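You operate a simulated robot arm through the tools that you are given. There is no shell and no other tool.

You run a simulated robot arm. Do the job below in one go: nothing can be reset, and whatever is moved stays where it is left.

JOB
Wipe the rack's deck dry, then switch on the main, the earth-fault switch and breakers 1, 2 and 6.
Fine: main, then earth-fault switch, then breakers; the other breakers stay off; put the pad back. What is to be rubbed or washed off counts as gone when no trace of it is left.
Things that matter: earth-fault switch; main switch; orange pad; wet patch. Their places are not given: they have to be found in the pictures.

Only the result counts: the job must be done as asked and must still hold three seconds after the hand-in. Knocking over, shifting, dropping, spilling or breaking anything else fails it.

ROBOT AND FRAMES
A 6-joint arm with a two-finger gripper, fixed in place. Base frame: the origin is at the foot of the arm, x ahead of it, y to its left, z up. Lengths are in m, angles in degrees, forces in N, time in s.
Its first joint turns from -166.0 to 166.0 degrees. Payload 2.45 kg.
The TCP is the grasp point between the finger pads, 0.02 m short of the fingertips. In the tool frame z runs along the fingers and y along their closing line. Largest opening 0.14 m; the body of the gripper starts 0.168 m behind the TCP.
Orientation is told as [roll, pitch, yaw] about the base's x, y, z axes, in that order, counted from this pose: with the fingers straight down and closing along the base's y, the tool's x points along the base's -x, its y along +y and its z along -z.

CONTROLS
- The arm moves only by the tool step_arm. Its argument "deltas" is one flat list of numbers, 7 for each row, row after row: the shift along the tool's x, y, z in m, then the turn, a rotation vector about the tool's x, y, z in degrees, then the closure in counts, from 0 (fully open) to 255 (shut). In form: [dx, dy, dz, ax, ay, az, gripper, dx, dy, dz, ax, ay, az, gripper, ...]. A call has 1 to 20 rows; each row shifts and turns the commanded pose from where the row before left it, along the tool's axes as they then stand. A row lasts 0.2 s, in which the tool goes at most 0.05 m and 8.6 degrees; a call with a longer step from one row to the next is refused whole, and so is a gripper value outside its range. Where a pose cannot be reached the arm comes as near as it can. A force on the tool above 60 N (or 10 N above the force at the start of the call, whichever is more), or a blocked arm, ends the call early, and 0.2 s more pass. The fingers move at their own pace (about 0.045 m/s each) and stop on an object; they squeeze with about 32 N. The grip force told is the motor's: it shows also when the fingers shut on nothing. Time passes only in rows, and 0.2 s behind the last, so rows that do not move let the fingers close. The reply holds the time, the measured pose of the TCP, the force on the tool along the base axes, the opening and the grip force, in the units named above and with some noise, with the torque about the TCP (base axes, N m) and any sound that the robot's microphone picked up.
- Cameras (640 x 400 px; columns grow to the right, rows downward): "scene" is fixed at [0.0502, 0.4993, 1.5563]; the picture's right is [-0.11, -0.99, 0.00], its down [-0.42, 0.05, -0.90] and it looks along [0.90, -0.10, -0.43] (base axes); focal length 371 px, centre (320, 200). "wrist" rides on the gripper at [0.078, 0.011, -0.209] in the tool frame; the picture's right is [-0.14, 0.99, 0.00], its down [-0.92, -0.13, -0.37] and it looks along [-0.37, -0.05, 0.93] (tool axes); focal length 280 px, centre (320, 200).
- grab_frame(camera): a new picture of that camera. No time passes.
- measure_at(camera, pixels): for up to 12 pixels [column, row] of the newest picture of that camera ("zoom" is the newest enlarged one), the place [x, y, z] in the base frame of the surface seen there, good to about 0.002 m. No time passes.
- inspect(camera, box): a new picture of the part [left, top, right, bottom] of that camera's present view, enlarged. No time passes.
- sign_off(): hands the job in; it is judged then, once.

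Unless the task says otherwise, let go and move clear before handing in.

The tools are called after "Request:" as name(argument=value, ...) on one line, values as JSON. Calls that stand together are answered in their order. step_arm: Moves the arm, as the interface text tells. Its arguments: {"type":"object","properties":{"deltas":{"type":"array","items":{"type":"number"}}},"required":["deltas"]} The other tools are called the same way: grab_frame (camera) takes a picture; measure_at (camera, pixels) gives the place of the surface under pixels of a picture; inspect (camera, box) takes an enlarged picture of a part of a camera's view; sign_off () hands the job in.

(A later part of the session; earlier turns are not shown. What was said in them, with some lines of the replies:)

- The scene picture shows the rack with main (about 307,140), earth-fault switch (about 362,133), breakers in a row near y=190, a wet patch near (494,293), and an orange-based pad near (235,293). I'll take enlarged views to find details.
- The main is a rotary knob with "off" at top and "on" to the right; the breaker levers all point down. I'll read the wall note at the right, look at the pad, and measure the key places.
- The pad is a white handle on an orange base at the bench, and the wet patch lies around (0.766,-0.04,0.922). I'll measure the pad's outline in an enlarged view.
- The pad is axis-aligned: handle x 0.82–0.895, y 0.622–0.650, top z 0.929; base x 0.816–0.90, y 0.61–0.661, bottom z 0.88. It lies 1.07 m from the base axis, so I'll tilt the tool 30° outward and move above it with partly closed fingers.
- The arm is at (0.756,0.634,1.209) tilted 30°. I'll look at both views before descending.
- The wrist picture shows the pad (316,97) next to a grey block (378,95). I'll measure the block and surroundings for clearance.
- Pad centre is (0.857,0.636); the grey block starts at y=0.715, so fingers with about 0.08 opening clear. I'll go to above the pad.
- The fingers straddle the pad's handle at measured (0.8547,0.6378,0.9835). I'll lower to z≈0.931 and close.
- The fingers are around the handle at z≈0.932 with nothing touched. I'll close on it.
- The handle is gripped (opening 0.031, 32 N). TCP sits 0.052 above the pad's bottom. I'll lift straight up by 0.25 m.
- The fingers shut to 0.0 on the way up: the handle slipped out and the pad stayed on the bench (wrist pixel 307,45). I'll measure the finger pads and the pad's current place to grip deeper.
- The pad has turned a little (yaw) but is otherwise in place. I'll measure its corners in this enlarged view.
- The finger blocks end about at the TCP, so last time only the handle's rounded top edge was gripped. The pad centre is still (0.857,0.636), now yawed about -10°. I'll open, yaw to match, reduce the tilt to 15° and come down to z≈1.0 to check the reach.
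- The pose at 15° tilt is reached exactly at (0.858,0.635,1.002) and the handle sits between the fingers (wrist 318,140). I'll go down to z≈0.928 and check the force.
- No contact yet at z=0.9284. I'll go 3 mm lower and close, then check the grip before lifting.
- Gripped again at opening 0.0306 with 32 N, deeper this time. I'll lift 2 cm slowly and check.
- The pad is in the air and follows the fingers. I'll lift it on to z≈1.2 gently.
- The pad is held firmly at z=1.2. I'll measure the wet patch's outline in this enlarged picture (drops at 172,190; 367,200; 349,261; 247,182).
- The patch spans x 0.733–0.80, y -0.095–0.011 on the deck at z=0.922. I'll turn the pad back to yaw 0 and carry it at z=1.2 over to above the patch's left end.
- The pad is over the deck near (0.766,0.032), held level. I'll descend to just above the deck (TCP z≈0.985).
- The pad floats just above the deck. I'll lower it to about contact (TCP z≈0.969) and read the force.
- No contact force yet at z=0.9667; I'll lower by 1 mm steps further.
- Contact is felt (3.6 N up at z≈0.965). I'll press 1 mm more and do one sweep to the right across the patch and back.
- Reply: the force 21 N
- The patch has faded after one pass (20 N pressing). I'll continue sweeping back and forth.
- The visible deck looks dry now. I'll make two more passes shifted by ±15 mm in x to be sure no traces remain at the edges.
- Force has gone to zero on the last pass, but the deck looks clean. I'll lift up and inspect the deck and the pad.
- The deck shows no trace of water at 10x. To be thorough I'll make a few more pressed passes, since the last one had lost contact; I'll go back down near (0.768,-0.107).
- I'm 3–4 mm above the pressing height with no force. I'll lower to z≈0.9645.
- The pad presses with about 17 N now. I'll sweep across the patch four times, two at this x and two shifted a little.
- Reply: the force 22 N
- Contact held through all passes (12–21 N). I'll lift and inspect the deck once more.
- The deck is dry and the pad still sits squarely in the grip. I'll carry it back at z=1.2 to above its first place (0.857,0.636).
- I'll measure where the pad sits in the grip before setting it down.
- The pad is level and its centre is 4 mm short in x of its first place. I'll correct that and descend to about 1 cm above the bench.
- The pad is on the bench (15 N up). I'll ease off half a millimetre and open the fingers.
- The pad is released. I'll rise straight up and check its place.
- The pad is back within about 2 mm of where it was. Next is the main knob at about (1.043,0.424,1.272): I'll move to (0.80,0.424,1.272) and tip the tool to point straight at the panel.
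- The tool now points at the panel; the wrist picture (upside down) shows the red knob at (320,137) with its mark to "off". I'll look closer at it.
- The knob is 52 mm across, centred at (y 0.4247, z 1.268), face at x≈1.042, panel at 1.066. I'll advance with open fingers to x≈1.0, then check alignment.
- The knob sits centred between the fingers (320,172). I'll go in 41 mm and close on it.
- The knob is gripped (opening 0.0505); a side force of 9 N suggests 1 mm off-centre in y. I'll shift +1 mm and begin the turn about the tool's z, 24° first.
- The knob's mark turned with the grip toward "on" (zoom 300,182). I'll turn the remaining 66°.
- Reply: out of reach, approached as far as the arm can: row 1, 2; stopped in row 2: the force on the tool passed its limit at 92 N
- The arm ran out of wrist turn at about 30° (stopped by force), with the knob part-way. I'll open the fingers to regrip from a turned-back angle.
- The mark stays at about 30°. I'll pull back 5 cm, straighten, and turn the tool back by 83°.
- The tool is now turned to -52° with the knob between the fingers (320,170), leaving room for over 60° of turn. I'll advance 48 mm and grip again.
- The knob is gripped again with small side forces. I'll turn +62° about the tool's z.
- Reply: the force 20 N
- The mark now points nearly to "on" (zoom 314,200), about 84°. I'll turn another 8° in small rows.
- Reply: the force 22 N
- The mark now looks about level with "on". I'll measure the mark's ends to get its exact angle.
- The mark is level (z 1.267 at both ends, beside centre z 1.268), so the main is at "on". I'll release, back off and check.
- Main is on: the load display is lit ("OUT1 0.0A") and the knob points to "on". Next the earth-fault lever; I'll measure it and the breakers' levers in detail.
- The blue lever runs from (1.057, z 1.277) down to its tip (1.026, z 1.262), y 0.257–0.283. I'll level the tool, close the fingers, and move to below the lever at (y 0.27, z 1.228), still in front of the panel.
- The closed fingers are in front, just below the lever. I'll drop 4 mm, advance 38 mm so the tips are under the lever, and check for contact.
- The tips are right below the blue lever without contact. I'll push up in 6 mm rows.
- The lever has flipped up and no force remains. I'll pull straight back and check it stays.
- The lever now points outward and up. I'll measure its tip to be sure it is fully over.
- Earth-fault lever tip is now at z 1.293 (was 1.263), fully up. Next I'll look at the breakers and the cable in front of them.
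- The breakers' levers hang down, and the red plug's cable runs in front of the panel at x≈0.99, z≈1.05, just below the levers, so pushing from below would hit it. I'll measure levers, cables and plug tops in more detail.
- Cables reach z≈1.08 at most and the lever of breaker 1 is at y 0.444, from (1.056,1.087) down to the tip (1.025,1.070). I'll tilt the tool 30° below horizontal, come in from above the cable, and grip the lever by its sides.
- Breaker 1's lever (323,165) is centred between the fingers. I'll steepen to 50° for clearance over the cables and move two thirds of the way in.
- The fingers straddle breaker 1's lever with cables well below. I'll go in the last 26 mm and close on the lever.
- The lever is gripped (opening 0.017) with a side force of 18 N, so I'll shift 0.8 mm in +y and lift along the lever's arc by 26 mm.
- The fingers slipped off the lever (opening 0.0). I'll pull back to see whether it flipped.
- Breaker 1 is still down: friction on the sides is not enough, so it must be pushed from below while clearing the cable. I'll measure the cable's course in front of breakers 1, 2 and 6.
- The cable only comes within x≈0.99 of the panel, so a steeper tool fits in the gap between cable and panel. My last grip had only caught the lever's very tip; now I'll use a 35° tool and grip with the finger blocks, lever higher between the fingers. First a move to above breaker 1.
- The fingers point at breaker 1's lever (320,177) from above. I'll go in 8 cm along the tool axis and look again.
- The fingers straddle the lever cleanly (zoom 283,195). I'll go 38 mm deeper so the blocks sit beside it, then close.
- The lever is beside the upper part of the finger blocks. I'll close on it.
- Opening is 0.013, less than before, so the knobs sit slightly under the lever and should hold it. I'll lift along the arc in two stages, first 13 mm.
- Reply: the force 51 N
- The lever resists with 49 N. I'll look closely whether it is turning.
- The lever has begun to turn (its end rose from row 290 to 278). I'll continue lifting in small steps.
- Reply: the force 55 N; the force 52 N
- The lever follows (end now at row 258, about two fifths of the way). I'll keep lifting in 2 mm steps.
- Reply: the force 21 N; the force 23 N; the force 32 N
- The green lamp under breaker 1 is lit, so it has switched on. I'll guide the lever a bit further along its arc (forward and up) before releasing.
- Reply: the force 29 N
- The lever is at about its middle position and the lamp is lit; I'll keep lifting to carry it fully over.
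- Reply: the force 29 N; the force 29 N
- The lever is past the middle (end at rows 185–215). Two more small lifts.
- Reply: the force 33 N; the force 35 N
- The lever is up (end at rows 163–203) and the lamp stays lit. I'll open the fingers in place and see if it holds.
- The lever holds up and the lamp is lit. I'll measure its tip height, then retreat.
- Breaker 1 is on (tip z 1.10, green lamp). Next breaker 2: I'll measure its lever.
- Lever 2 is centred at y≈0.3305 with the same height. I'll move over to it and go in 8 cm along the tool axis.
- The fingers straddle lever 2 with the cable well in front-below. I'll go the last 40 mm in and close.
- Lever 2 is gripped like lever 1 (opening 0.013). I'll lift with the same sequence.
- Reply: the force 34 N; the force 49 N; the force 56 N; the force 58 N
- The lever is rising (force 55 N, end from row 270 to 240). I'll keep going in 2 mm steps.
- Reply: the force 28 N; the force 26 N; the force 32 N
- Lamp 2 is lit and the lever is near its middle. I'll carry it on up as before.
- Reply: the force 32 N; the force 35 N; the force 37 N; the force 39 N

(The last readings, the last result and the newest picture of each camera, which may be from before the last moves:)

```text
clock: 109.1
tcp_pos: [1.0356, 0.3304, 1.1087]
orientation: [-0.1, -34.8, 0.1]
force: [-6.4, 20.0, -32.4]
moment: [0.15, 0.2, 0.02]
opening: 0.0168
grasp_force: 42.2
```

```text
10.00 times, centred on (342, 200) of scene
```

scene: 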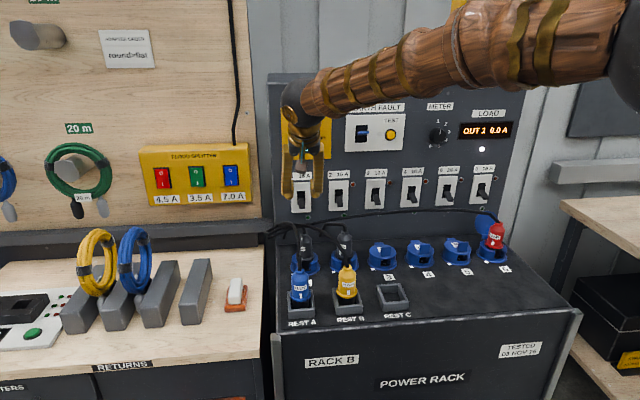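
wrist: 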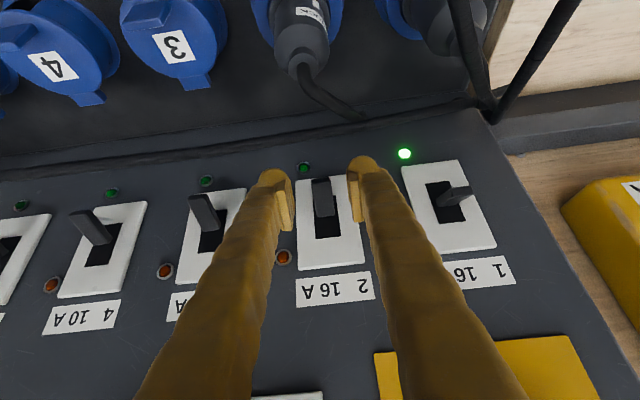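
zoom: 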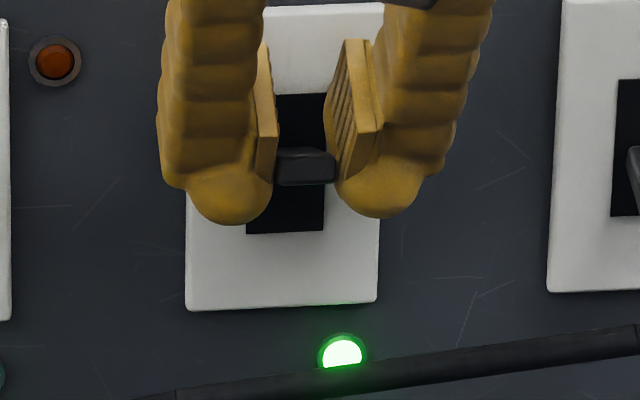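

Lever 2 is up with its lamp lit. I'll open in place, then retreat along the tool axis and check.

Request:
step_arm(deltas=[0, 0, 0, 0, 0, 0, 215, 0, 0, 0, 0, 0, 0, 190, 0, 0, 0, 0, 0, 0, 173, 0, 0, 0, 0, 0, 0, 165, 0, 0, 0, 0, 0, 0, 165, 0, 0, -0.02, 0, 0, 0, 165, 0, 0, -0.03, 0, 0, 0, 165, 0, 0, -0.04, 0, 0, 0, 165, 0, 0, -0.04, 0, 0, 0, 165])

Request:
inspect(camera="scene", box=[275, 160, 375, 240])

Request:
grab_frame(camera="scene")

```text
clock: 111.1
tcp_pos: [0.9611, 0.3325, 1.2175]
orientation: [-0.1, -34.8, 0.1]
force: [-0.5, 0.5, -1.0]
moment: [0.01, -0.02, 0.0]
opening: 0.0494
grasp_force: 0.1
```

```text
5.00 times, centred on (325, 200) of scene
```

zoom: 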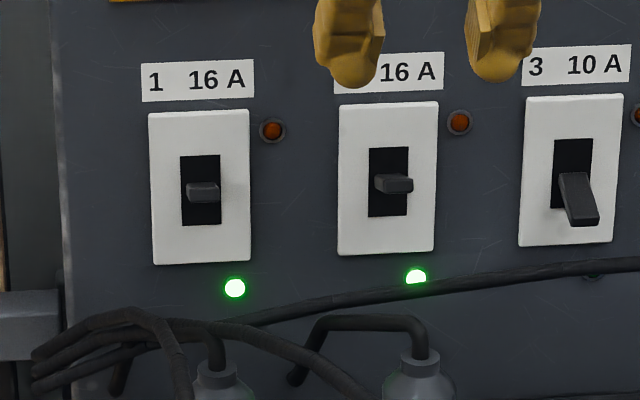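

```text
taken
```

scene: 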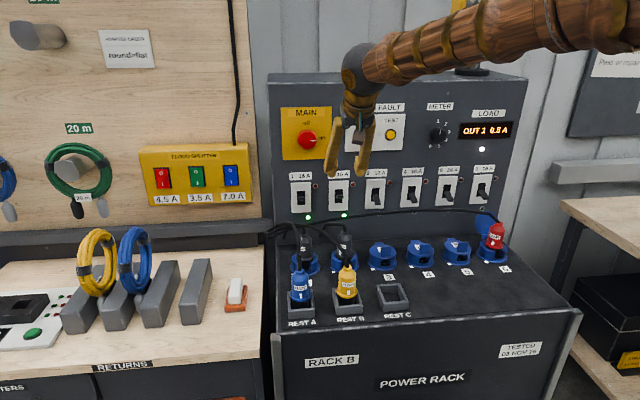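

Breakers 1 and 2 are on with green lamps. Now breaker 6: I'll look at its lever and the cable near it.

Request:
inspect(camera="scene", box=[440, 160, 520, 240])

Request:
inspect(camera="scene", box=[463, 172, 503, 212])

```text
5.00 times, centred on (480, 200) of scene
```

zoom: 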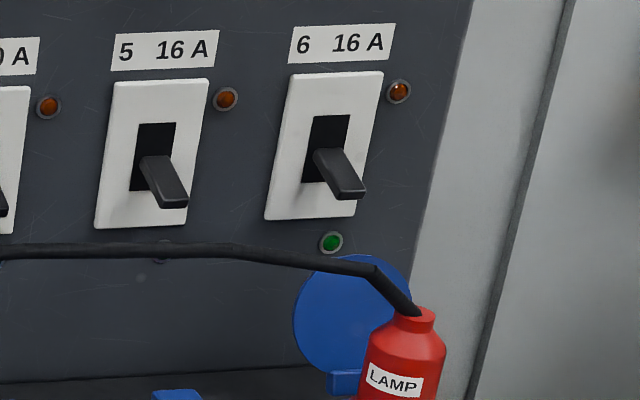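

```text
10.00 times, centred on (483, 192) of scene
```

zoom: 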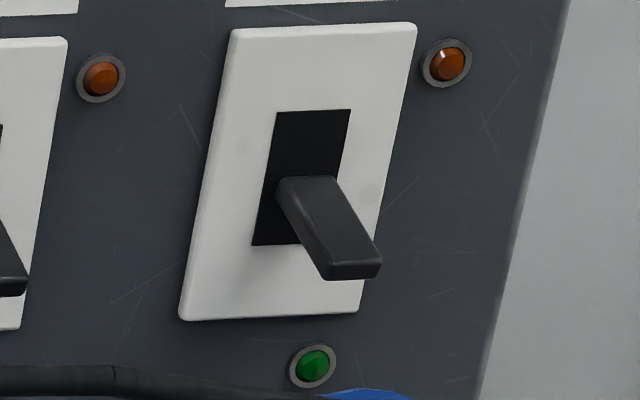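

Request:
measure_at(camera="zoom", pixels=[[285, 190], [330, 185], [323, 262], [378, 258], [328, 275], [376, 272], [350, 268], [310, 190], [280, 115], [345, 115], [255, 240], [335, 230]])

Request:
measure_at(camera="scene", pixels=[[500, 222], [495, 213], [490, 209], [484, 209], [476, 208], [465, 207], [450, 207], [436, 209], [489, 225], [495, 230], [500, 228], [480, 215]])

```text
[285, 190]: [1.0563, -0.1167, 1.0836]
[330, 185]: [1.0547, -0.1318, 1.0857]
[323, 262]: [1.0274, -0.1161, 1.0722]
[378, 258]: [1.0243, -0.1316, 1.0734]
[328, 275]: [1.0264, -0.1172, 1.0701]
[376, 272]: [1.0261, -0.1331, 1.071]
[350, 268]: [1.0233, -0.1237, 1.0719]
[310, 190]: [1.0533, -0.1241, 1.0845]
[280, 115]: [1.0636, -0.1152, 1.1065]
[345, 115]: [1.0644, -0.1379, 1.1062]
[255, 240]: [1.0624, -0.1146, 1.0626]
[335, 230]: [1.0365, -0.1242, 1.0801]
```

```text
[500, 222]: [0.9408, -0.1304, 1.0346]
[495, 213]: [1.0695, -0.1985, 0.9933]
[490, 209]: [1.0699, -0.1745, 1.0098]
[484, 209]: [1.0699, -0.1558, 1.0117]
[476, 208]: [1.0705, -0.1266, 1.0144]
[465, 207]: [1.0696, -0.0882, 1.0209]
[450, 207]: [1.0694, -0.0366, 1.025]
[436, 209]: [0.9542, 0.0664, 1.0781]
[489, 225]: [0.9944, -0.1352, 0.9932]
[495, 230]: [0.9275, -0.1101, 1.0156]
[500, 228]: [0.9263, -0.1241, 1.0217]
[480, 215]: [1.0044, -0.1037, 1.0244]
```

Request:
measure_at(camera="scene", pixels=[[440, 209], [448, 209], [456, 209], [462, 209], [468, 210], [474, 211], [480, 212], [486, 213], [491, 214], [494, 217], [497, 220], [500, 224]])

```text
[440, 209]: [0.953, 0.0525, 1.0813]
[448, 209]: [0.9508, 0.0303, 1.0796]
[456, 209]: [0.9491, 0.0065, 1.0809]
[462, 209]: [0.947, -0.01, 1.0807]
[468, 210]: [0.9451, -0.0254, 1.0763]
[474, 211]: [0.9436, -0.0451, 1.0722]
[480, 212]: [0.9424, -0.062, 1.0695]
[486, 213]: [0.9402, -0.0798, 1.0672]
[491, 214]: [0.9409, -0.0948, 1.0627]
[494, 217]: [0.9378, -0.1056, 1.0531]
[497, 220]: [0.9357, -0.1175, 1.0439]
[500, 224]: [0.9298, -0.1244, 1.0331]
```

Lever 6 is centred at y≈-0.125 with the same geometry; the cable there stays at x≤0.95, z≤1.08. I'll move over to it high, then look.

Request:
step_arm(deltas=[0.00284, -0.04159, 0.00431, 0, 0, 0, 173, 0.00284, -0.04159, 0.00431, 0, 0, 0, 173, 0.00284, -0.04159, 0.00431, 0, 0, 0, 173, 0.00284, -0.04159, 0.00431, 0, 0, 0, 173, 0.00284, -0.04159, 0.00431, 0, 0, 0, 173, 0.00284, -0.04159, 0.00431, 0, 0, 0, 173, 0.00284, -0.04159, 0.00431, 0, 0, 0, 173, 0.00284, -0.04159, 0.00431, 0, 0, 0, 173, 0.00284, -0.04159, 0.00431, 0, 0, 0, 173, 0.00284, -0.04159, 0.00431, 0, 0, 0, 173, 0.00284, -0.04159, 0.00431, 0, 0, 0, 173, 0, 0, 0, 0, 0, 0, 173])

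Request:
grab_frame(camera="wrist")

Request:
grab_frame(camera="scene")

```text
clock: 113.7
tcp_pos: [0.9597, -0.1284, 1.1581]
orientation: [-0.1, -34.9, 0.1]
force: [1.2, 0.4, 0.0]
moment: [-0.01, -0.02, 0.02]
opening: 0.0453
grasp_force: 0.0
```

```text
taken
```

wrist: 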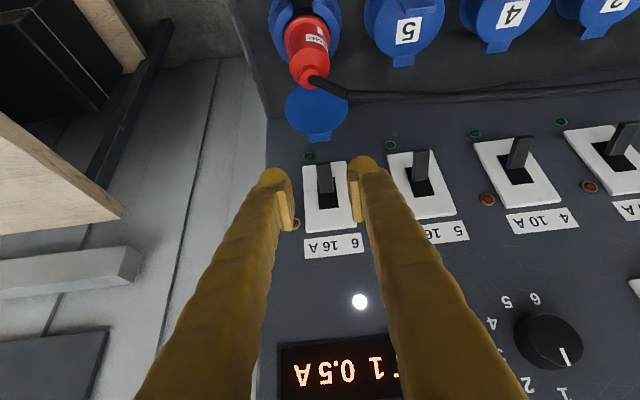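

```text
taken
```

scene: 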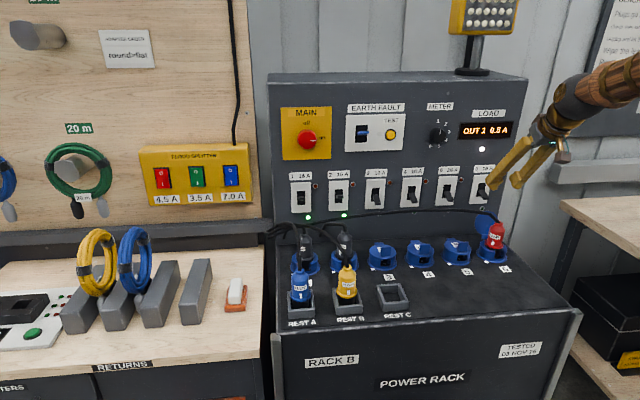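

The lever of breaker 6 (325,178) lies about 3 mm to the +y side of centre. I'll correct and go in 8 cm.

Request:
step_arm(deltas=[-0.0013, 0.0017, 0.04, 0, 0, 0, 173, -0.0013, 0.0013, 0.04, 0, 0, 0, 173, 0, 0, 0, 0, 0, 0, 173])

Request:
grab_frame(camera="wrist")

Request:
inspect(camera="scene", box=[440, 160, 530, 250])

```text
clock: 114.5
tcp_pos: [1.0117, -0.1229, 1.0981]
orientation: [-0.1, -34.9, 0.1]
force: [0.5, -0.2, -1.2]
moment: [0.0, 0.01, 0.02]
opening: 0.045
grasp_force: 0.0
```

```text
taken
```

wrist: 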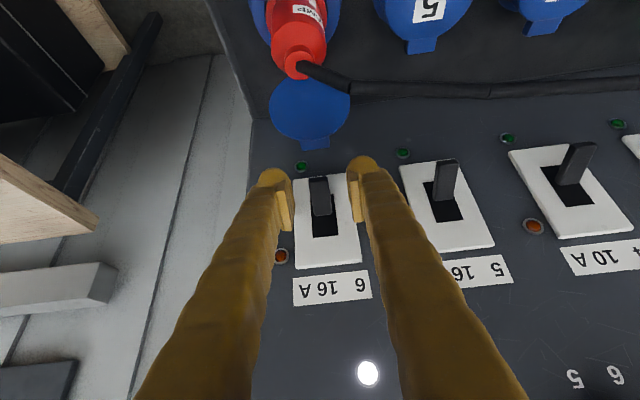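

```text
4.44 times, centred on (485, 205) of scene
```

zoom: 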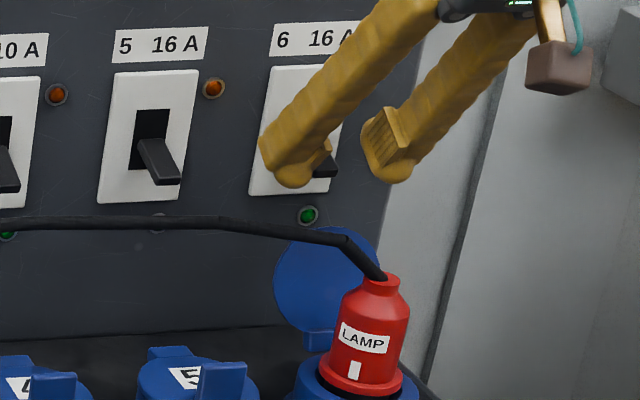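

The lever is centred between the fingers (320,197). I'll go the last 40 mm in and close.

Request:
step_arm(deltas=[0.0008, 0, 0.0135, 0, 0, 0, 173, 0.0008, 0, 0.0135, 0, 0, 0, 173, 0.0008, 0, 0.0135, 0, 0, 0, 173, 0, 0, 0, 0, 0, 0, 173, 0, 0, 0, 0, 0, 0, 210, 0, 0, 0, 0, 0, 0, 255, 0, 0, 0, 0, 0, 0, 255, 0, 0, 0, 0, 0, 0, 255])

Request:
inspect(camera="scene", box=[463, 172, 503, 212])

Request:
inspect(camera="wrist", box=[270, 150, 370, 260])

```text
clock: 116.3
tcp_pos: [1.032, -0.1239, 1.0627]
orientation: [-0.1, -34.9, -0.1]
force: [4.3, -22.2, -2.7]
moment: [0.27, 0.23, -0.28]
opening: 0.0131
grasp_force: 39.6
```

```text
10.00 times, centred on (483, 192) of scene
```

zoom: 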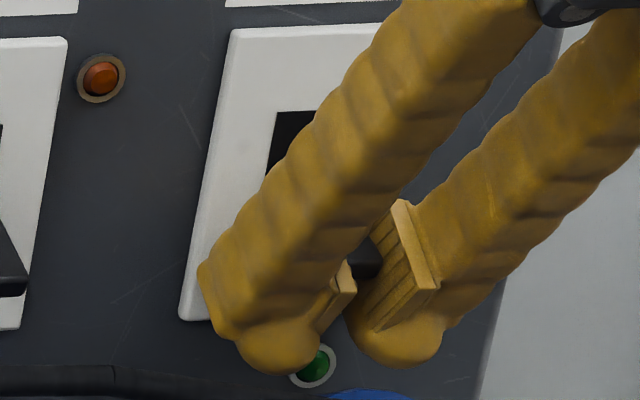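

```text
3.64 times, centred on (320, 205) of wrist
```

zoom: 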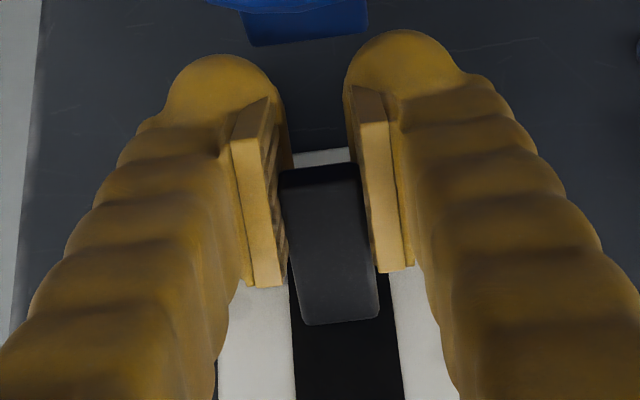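

Lever 6 is gripped (opening 0.013), with -22 N of side force, so I'll shift 1 mm to -y and lift with the same sequence.

Request:
step_arm(deltas=[0, -0.0012, 0, 0, 0, 0, 255, -0.00173, 0, -0.00404, 0, 0, 0, 255, -0.00173, 0, -0.00404, 0, 0, 0, 255, -0.00173, 0, -0.00404, 0, 0, 0, 255])

Request:
step_arm(deltas=[-0.00115, 0, -0.00164, 0, 0, 0, 255])

Request:
step_arm(deltas=[-0.00115, 0, -0.00164, 0, 0, 0, 255])

Request:
step_arm(deltas=[-0.00115, 0, -0.00164, 0, 0, 0, 255])

Request:
inspect(camera="wrist", box=[270, 150, 370, 260])

```text
clock: 117.3
tcp_pos: [1.0297, -0.124, 1.0718]
orientation: [0.0, -34.6, 0.0]
force: [0.9, -14.1, -46.7]
moment: [0.08, 1.7, -0.31]
opening: 0.0138
grasp_force: 40.3
```

```text
clock: 117.7
tcp_pos: [1.0291, -0.1249, 1.0742]
orientation: [0.0, -34.7, 0.1]
force: [-4.7, -6.8, -52.6]
moment: [0.06, 1.9, -0.08]
opening: 0.0146
grasp_force: 41.0
```

```text
clock: 118.1
tcp_pos: [1.0311, -0.1249, 1.0775]
orientation: [0.0, -34.7, 0.0]
force: [-9.1, 2.8, -52.4]
moment: [0.03, 1.77, 0.02]
opening: 0.0155
grasp_force: 41.5
```

```text
clock: 118.5
tcp_pos: [1.0309, -0.1253, 1.0847]
orientation: [0.0, -35.3, 0.1]
force: [-7.3, 9.8, -23.2]
moment: [0.05, 0.82, 0.17]
opening: 0.0173
grasp_force: 42.4
```

```text
3.64 times, centred on (320, 205) of wrist
```

zoom: 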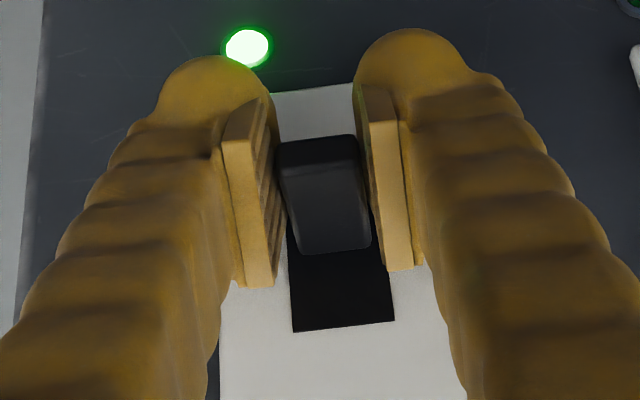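

Lamp 6 is lit already (zoom 247,47). I'll carry the lever on up to its end as before.

Request:
step_arm(deltas=[-0.00115, 0, -0.00164, 0, 0, 0, 255, -0.0022, 0, -0.0021, 0, 0, 0, 255, -0.0022, 0, -0.0021, 0, 0, 0, 255])

Request:
step_arm(deltas=[-0.0022, 0, -0.0021, 0, 0, 0, 255, -0.0022, 0, -0.0021, 0, 0, 0, 255])

Request:
step_arm(deltas=[-0.0022, 0, -0.0021, 0, 0, 0, 255, -0.0022, 0, -0.0021, 0, 0, 0, 255])

Request:
step_arm(deltas=[-0.0024, 0, -0.0019, 0, 0, 0, 255, -0.0024, 0, -0.0019, 0, 0, 0, 255])

Request:
step_arm(deltas=[-0.0024, 0, -0.0019, 0, 0, 0, 255])

Request:
inspect(camera="wrist", box=[270, 150, 370, 260])

```text
clock: 119.3
tcp_pos: [1.0302, -0.1255, 1.0877]
orientation: [0.0, -34.8, 0.0]
force: [-5.8, 10.8, -27.8]
moment: [0.01, 1.03, 0.16]
opening: 0.0168
grasp_force: 42.6
```

```text
clock: 119.9
tcp_pos: [1.0323, -0.1251, 1.0945]
orientation: [0.0, -34.9, 0.0]
force: [-9.9, 3.2, -25.4]
moment: [-0.03, 0.98, 0.03]
opening: 0.0171
grasp_force: 42.6
```

```text
clock: 120.5
tcp_pos: [1.033, -0.1251, 1.1]
orientation: [-0.1, -34.8, 0.0]
force: [-2.7, 3.9, -25.4]
moment: [0.05, 0.9, 0.01]
opening: 0.0172
grasp_force: 42.6
```

```text
clock: 121.1
tcp_pos: [1.0352, -0.1254, 1.1069]
orientation: [-0.2, -34.9, 0.0]
force: [-0.4, -1.4, -26.1]
moment: [-0.01, 0.83, 0.01]
opening: 0.017
grasp_force: 42.0
```

```text
clock: 121.5
tcp_pos: [1.0358, -0.1243, 1.1091]
orientation: [-0.1, -34.8, 0.0]
force: [-8.1, -6.1, -26.6]
moment: [-0.04, 0.82, -0.02]
opening: 0.0168
grasp_force: 42.2
```

```text
3.64 times, centred on (320, 205) of wrist
```

zoom: 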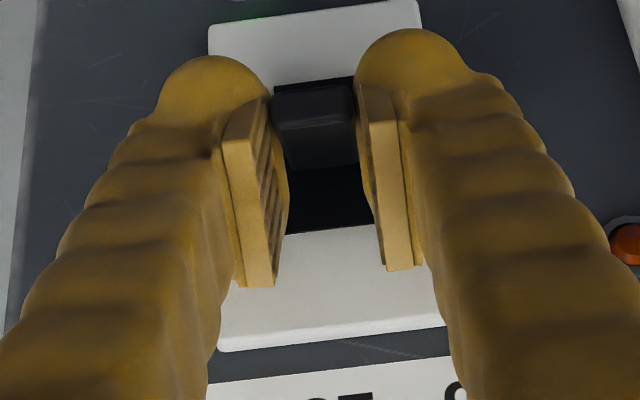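

The lever is up; one more small lift to match the others' end feel, then open and retreat.

Request:
step_arm(deltas=[-0.0024, 0, -0.0019, 0, 0, 0, 255])

Request:
step_arm(deltas=[0, 0, 0, 0, 0, 0, 215, 0, 0, 0, 0, 0, 0, 190, 0, 0, 0, 0, 0, 0, 173, 0, 0, 0, 0, 0, 0, 165, 0, 0, 0, 0, 0, 0, 165, 0, 0, -0.02, 0, 0, 0, 165, 0, 0, -0.03, 0, 0, 0, 165, 0, 0, -0.04, 0, 0, 0, 165, 0, 0, -0.04, 0, 0, 0, 165, 0, 0, -0.04, 0, 0, 0, 165])

Request:
grab_frame(camera="wrist")

Request:
grab_frame(camera="scene")

Request:
inspect(camera="scene", box=[265, 70, 525, 232])

```text
clock: 121.9
tcp_pos: [1.0357, -0.1239, 1.1115]
orientation: [-0.1, -34.9, 0.0]
force: [-13.8, -7.5, -30.7]
moment: [-0.11, 0.22, 0.01]
opening: 0.0171
grasp_force: 42.4
```

```text
clock: 124.1
tcp_pos: [0.9417, -0.1236, 1.25]
orientation: [0.0, -34.9, 0.0]
force: [1.5, -0.5, -1.2]
moment: [0.06, -0.03, 0.0]
opening: 0.0497
grasp_force: 0.0
```

```text
taken
```

wrist: 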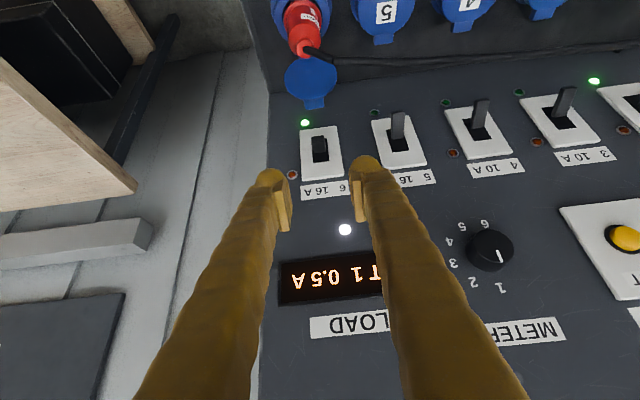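

```text
taken
```

scene: 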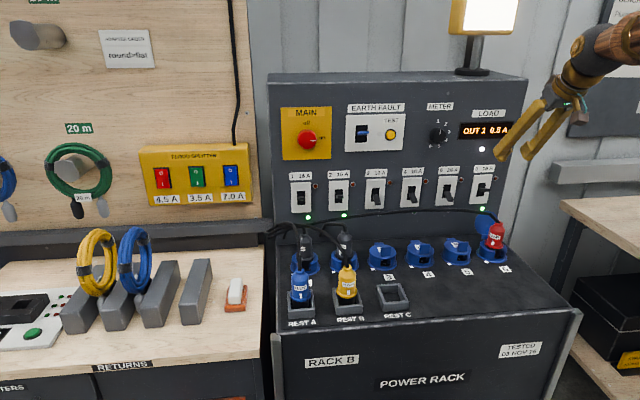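

```text
2.46 times, centred on (395, 151) of scene
```

zoom: 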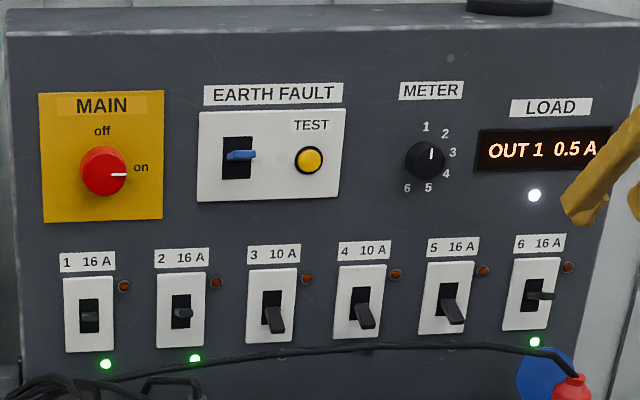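

Main, earth-fault and breakers 1, 2 and 6 are on with three green lamps; 3, 4 and 5 remain off. I'll move the arm clear and take a final look at deck and pad.

Request:
step_arm(deltas=[0.0246, 0, -0.0376, 0, 0, 0, 165, 0.0246, 0, -0.0376, 0, 0, 0, 165, 0.0246, 0, -0.0376, 0, 0, 0, 165, 0.0246, 0, -0.0376, 0, 0, 0, 165, 0.0246, 0, -0.0376, 0, 0, 0, 165, 0.0246, 0, -0.0376, 0, 0, 0, 165, 0, 0, 0, 0, 0, 0, 165, 0, 0, 0, 0, 0, 0, 165, 0, 0, 0, 0, 0, 0, 165, 0, 0, 0, 0, 0, 0, 165])

Request:
inspect(camera="scene", box=[265, 70, 525, 232])

Request:
inspect(camera="scene", box=[180, 220, 580, 400])

Request:
inspect(camera="scene", box=[440, 260, 560, 320])

```text
clock: 126.3
tcp_pos: [0.6893, -0.1267, 1.3503]
orientation: [0.0, -34.8, 0.0]
force: [0.2, 0.2, 0.3]
moment: [0.01, -0.04, -0.01]
opening: 0.0496
grasp_force: 0.1
```

```text
2.46 times, centred on (395, 151) of scene
```

zoom: 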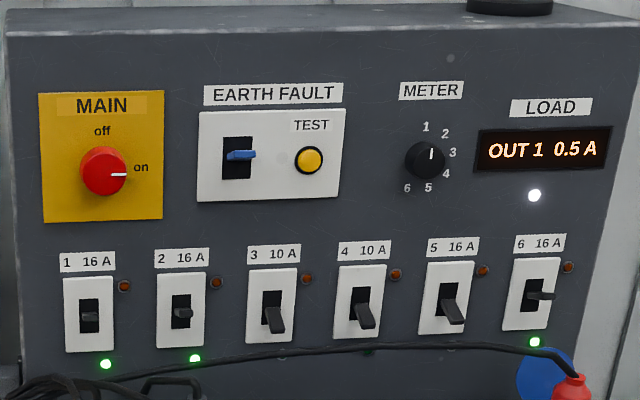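

```text
1.60 times, centred on (380, 310) of scene
```

zoom: 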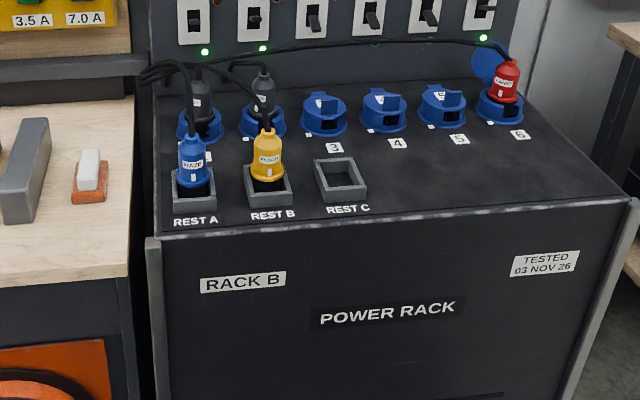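

```text
5.33 times, centred on (500, 290) of scene
```

zoom: 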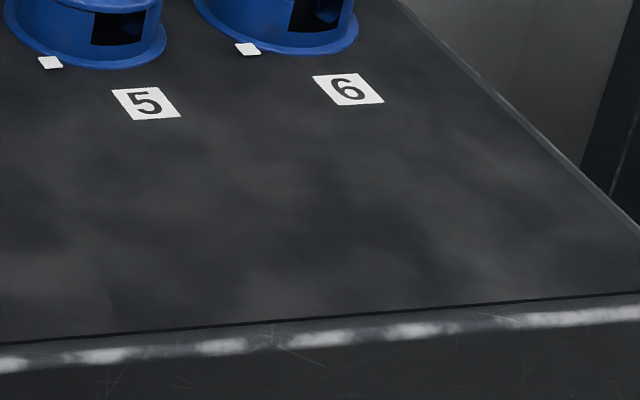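

The deck is dry, the pad is back in its place, main and earth-fault are on, breakers 1, 2 and 6 are on with lit lamps and the others off, and the arm is clear. I hand in.

Request:
sign_off()

```text
The job is handed in.
```

The job is done and handed in. The last pictures show everything as asked:

- **Deck:** dry, with no trace of the wet patch even at 10x enlargement.
- **Switches:** I turned on the main first, then the earth-fault switch, then breakers 1, 2 and 6. Main points to "on", the earth-fault lever is up, and the green lamps for 1, 2 and 6 are lit.
- **Other breakers:** 3, 4 and 5 are still off.
- **Pad:** back on the bench within about 2 mm of where it was.

A few moves did not go cleanly, though nothing was knocked or left out of place:

- **Pad:** it slipped out of my first grip and turned about 10° on the bench. I picked it up again and set it back straight.
- **Main knob:** it took two grips, because the arm ran out of wrist turn and stopped on its force limit part-way.
- **Breaker 1:** my first grip slipped off the lever before a steeper grip worked.
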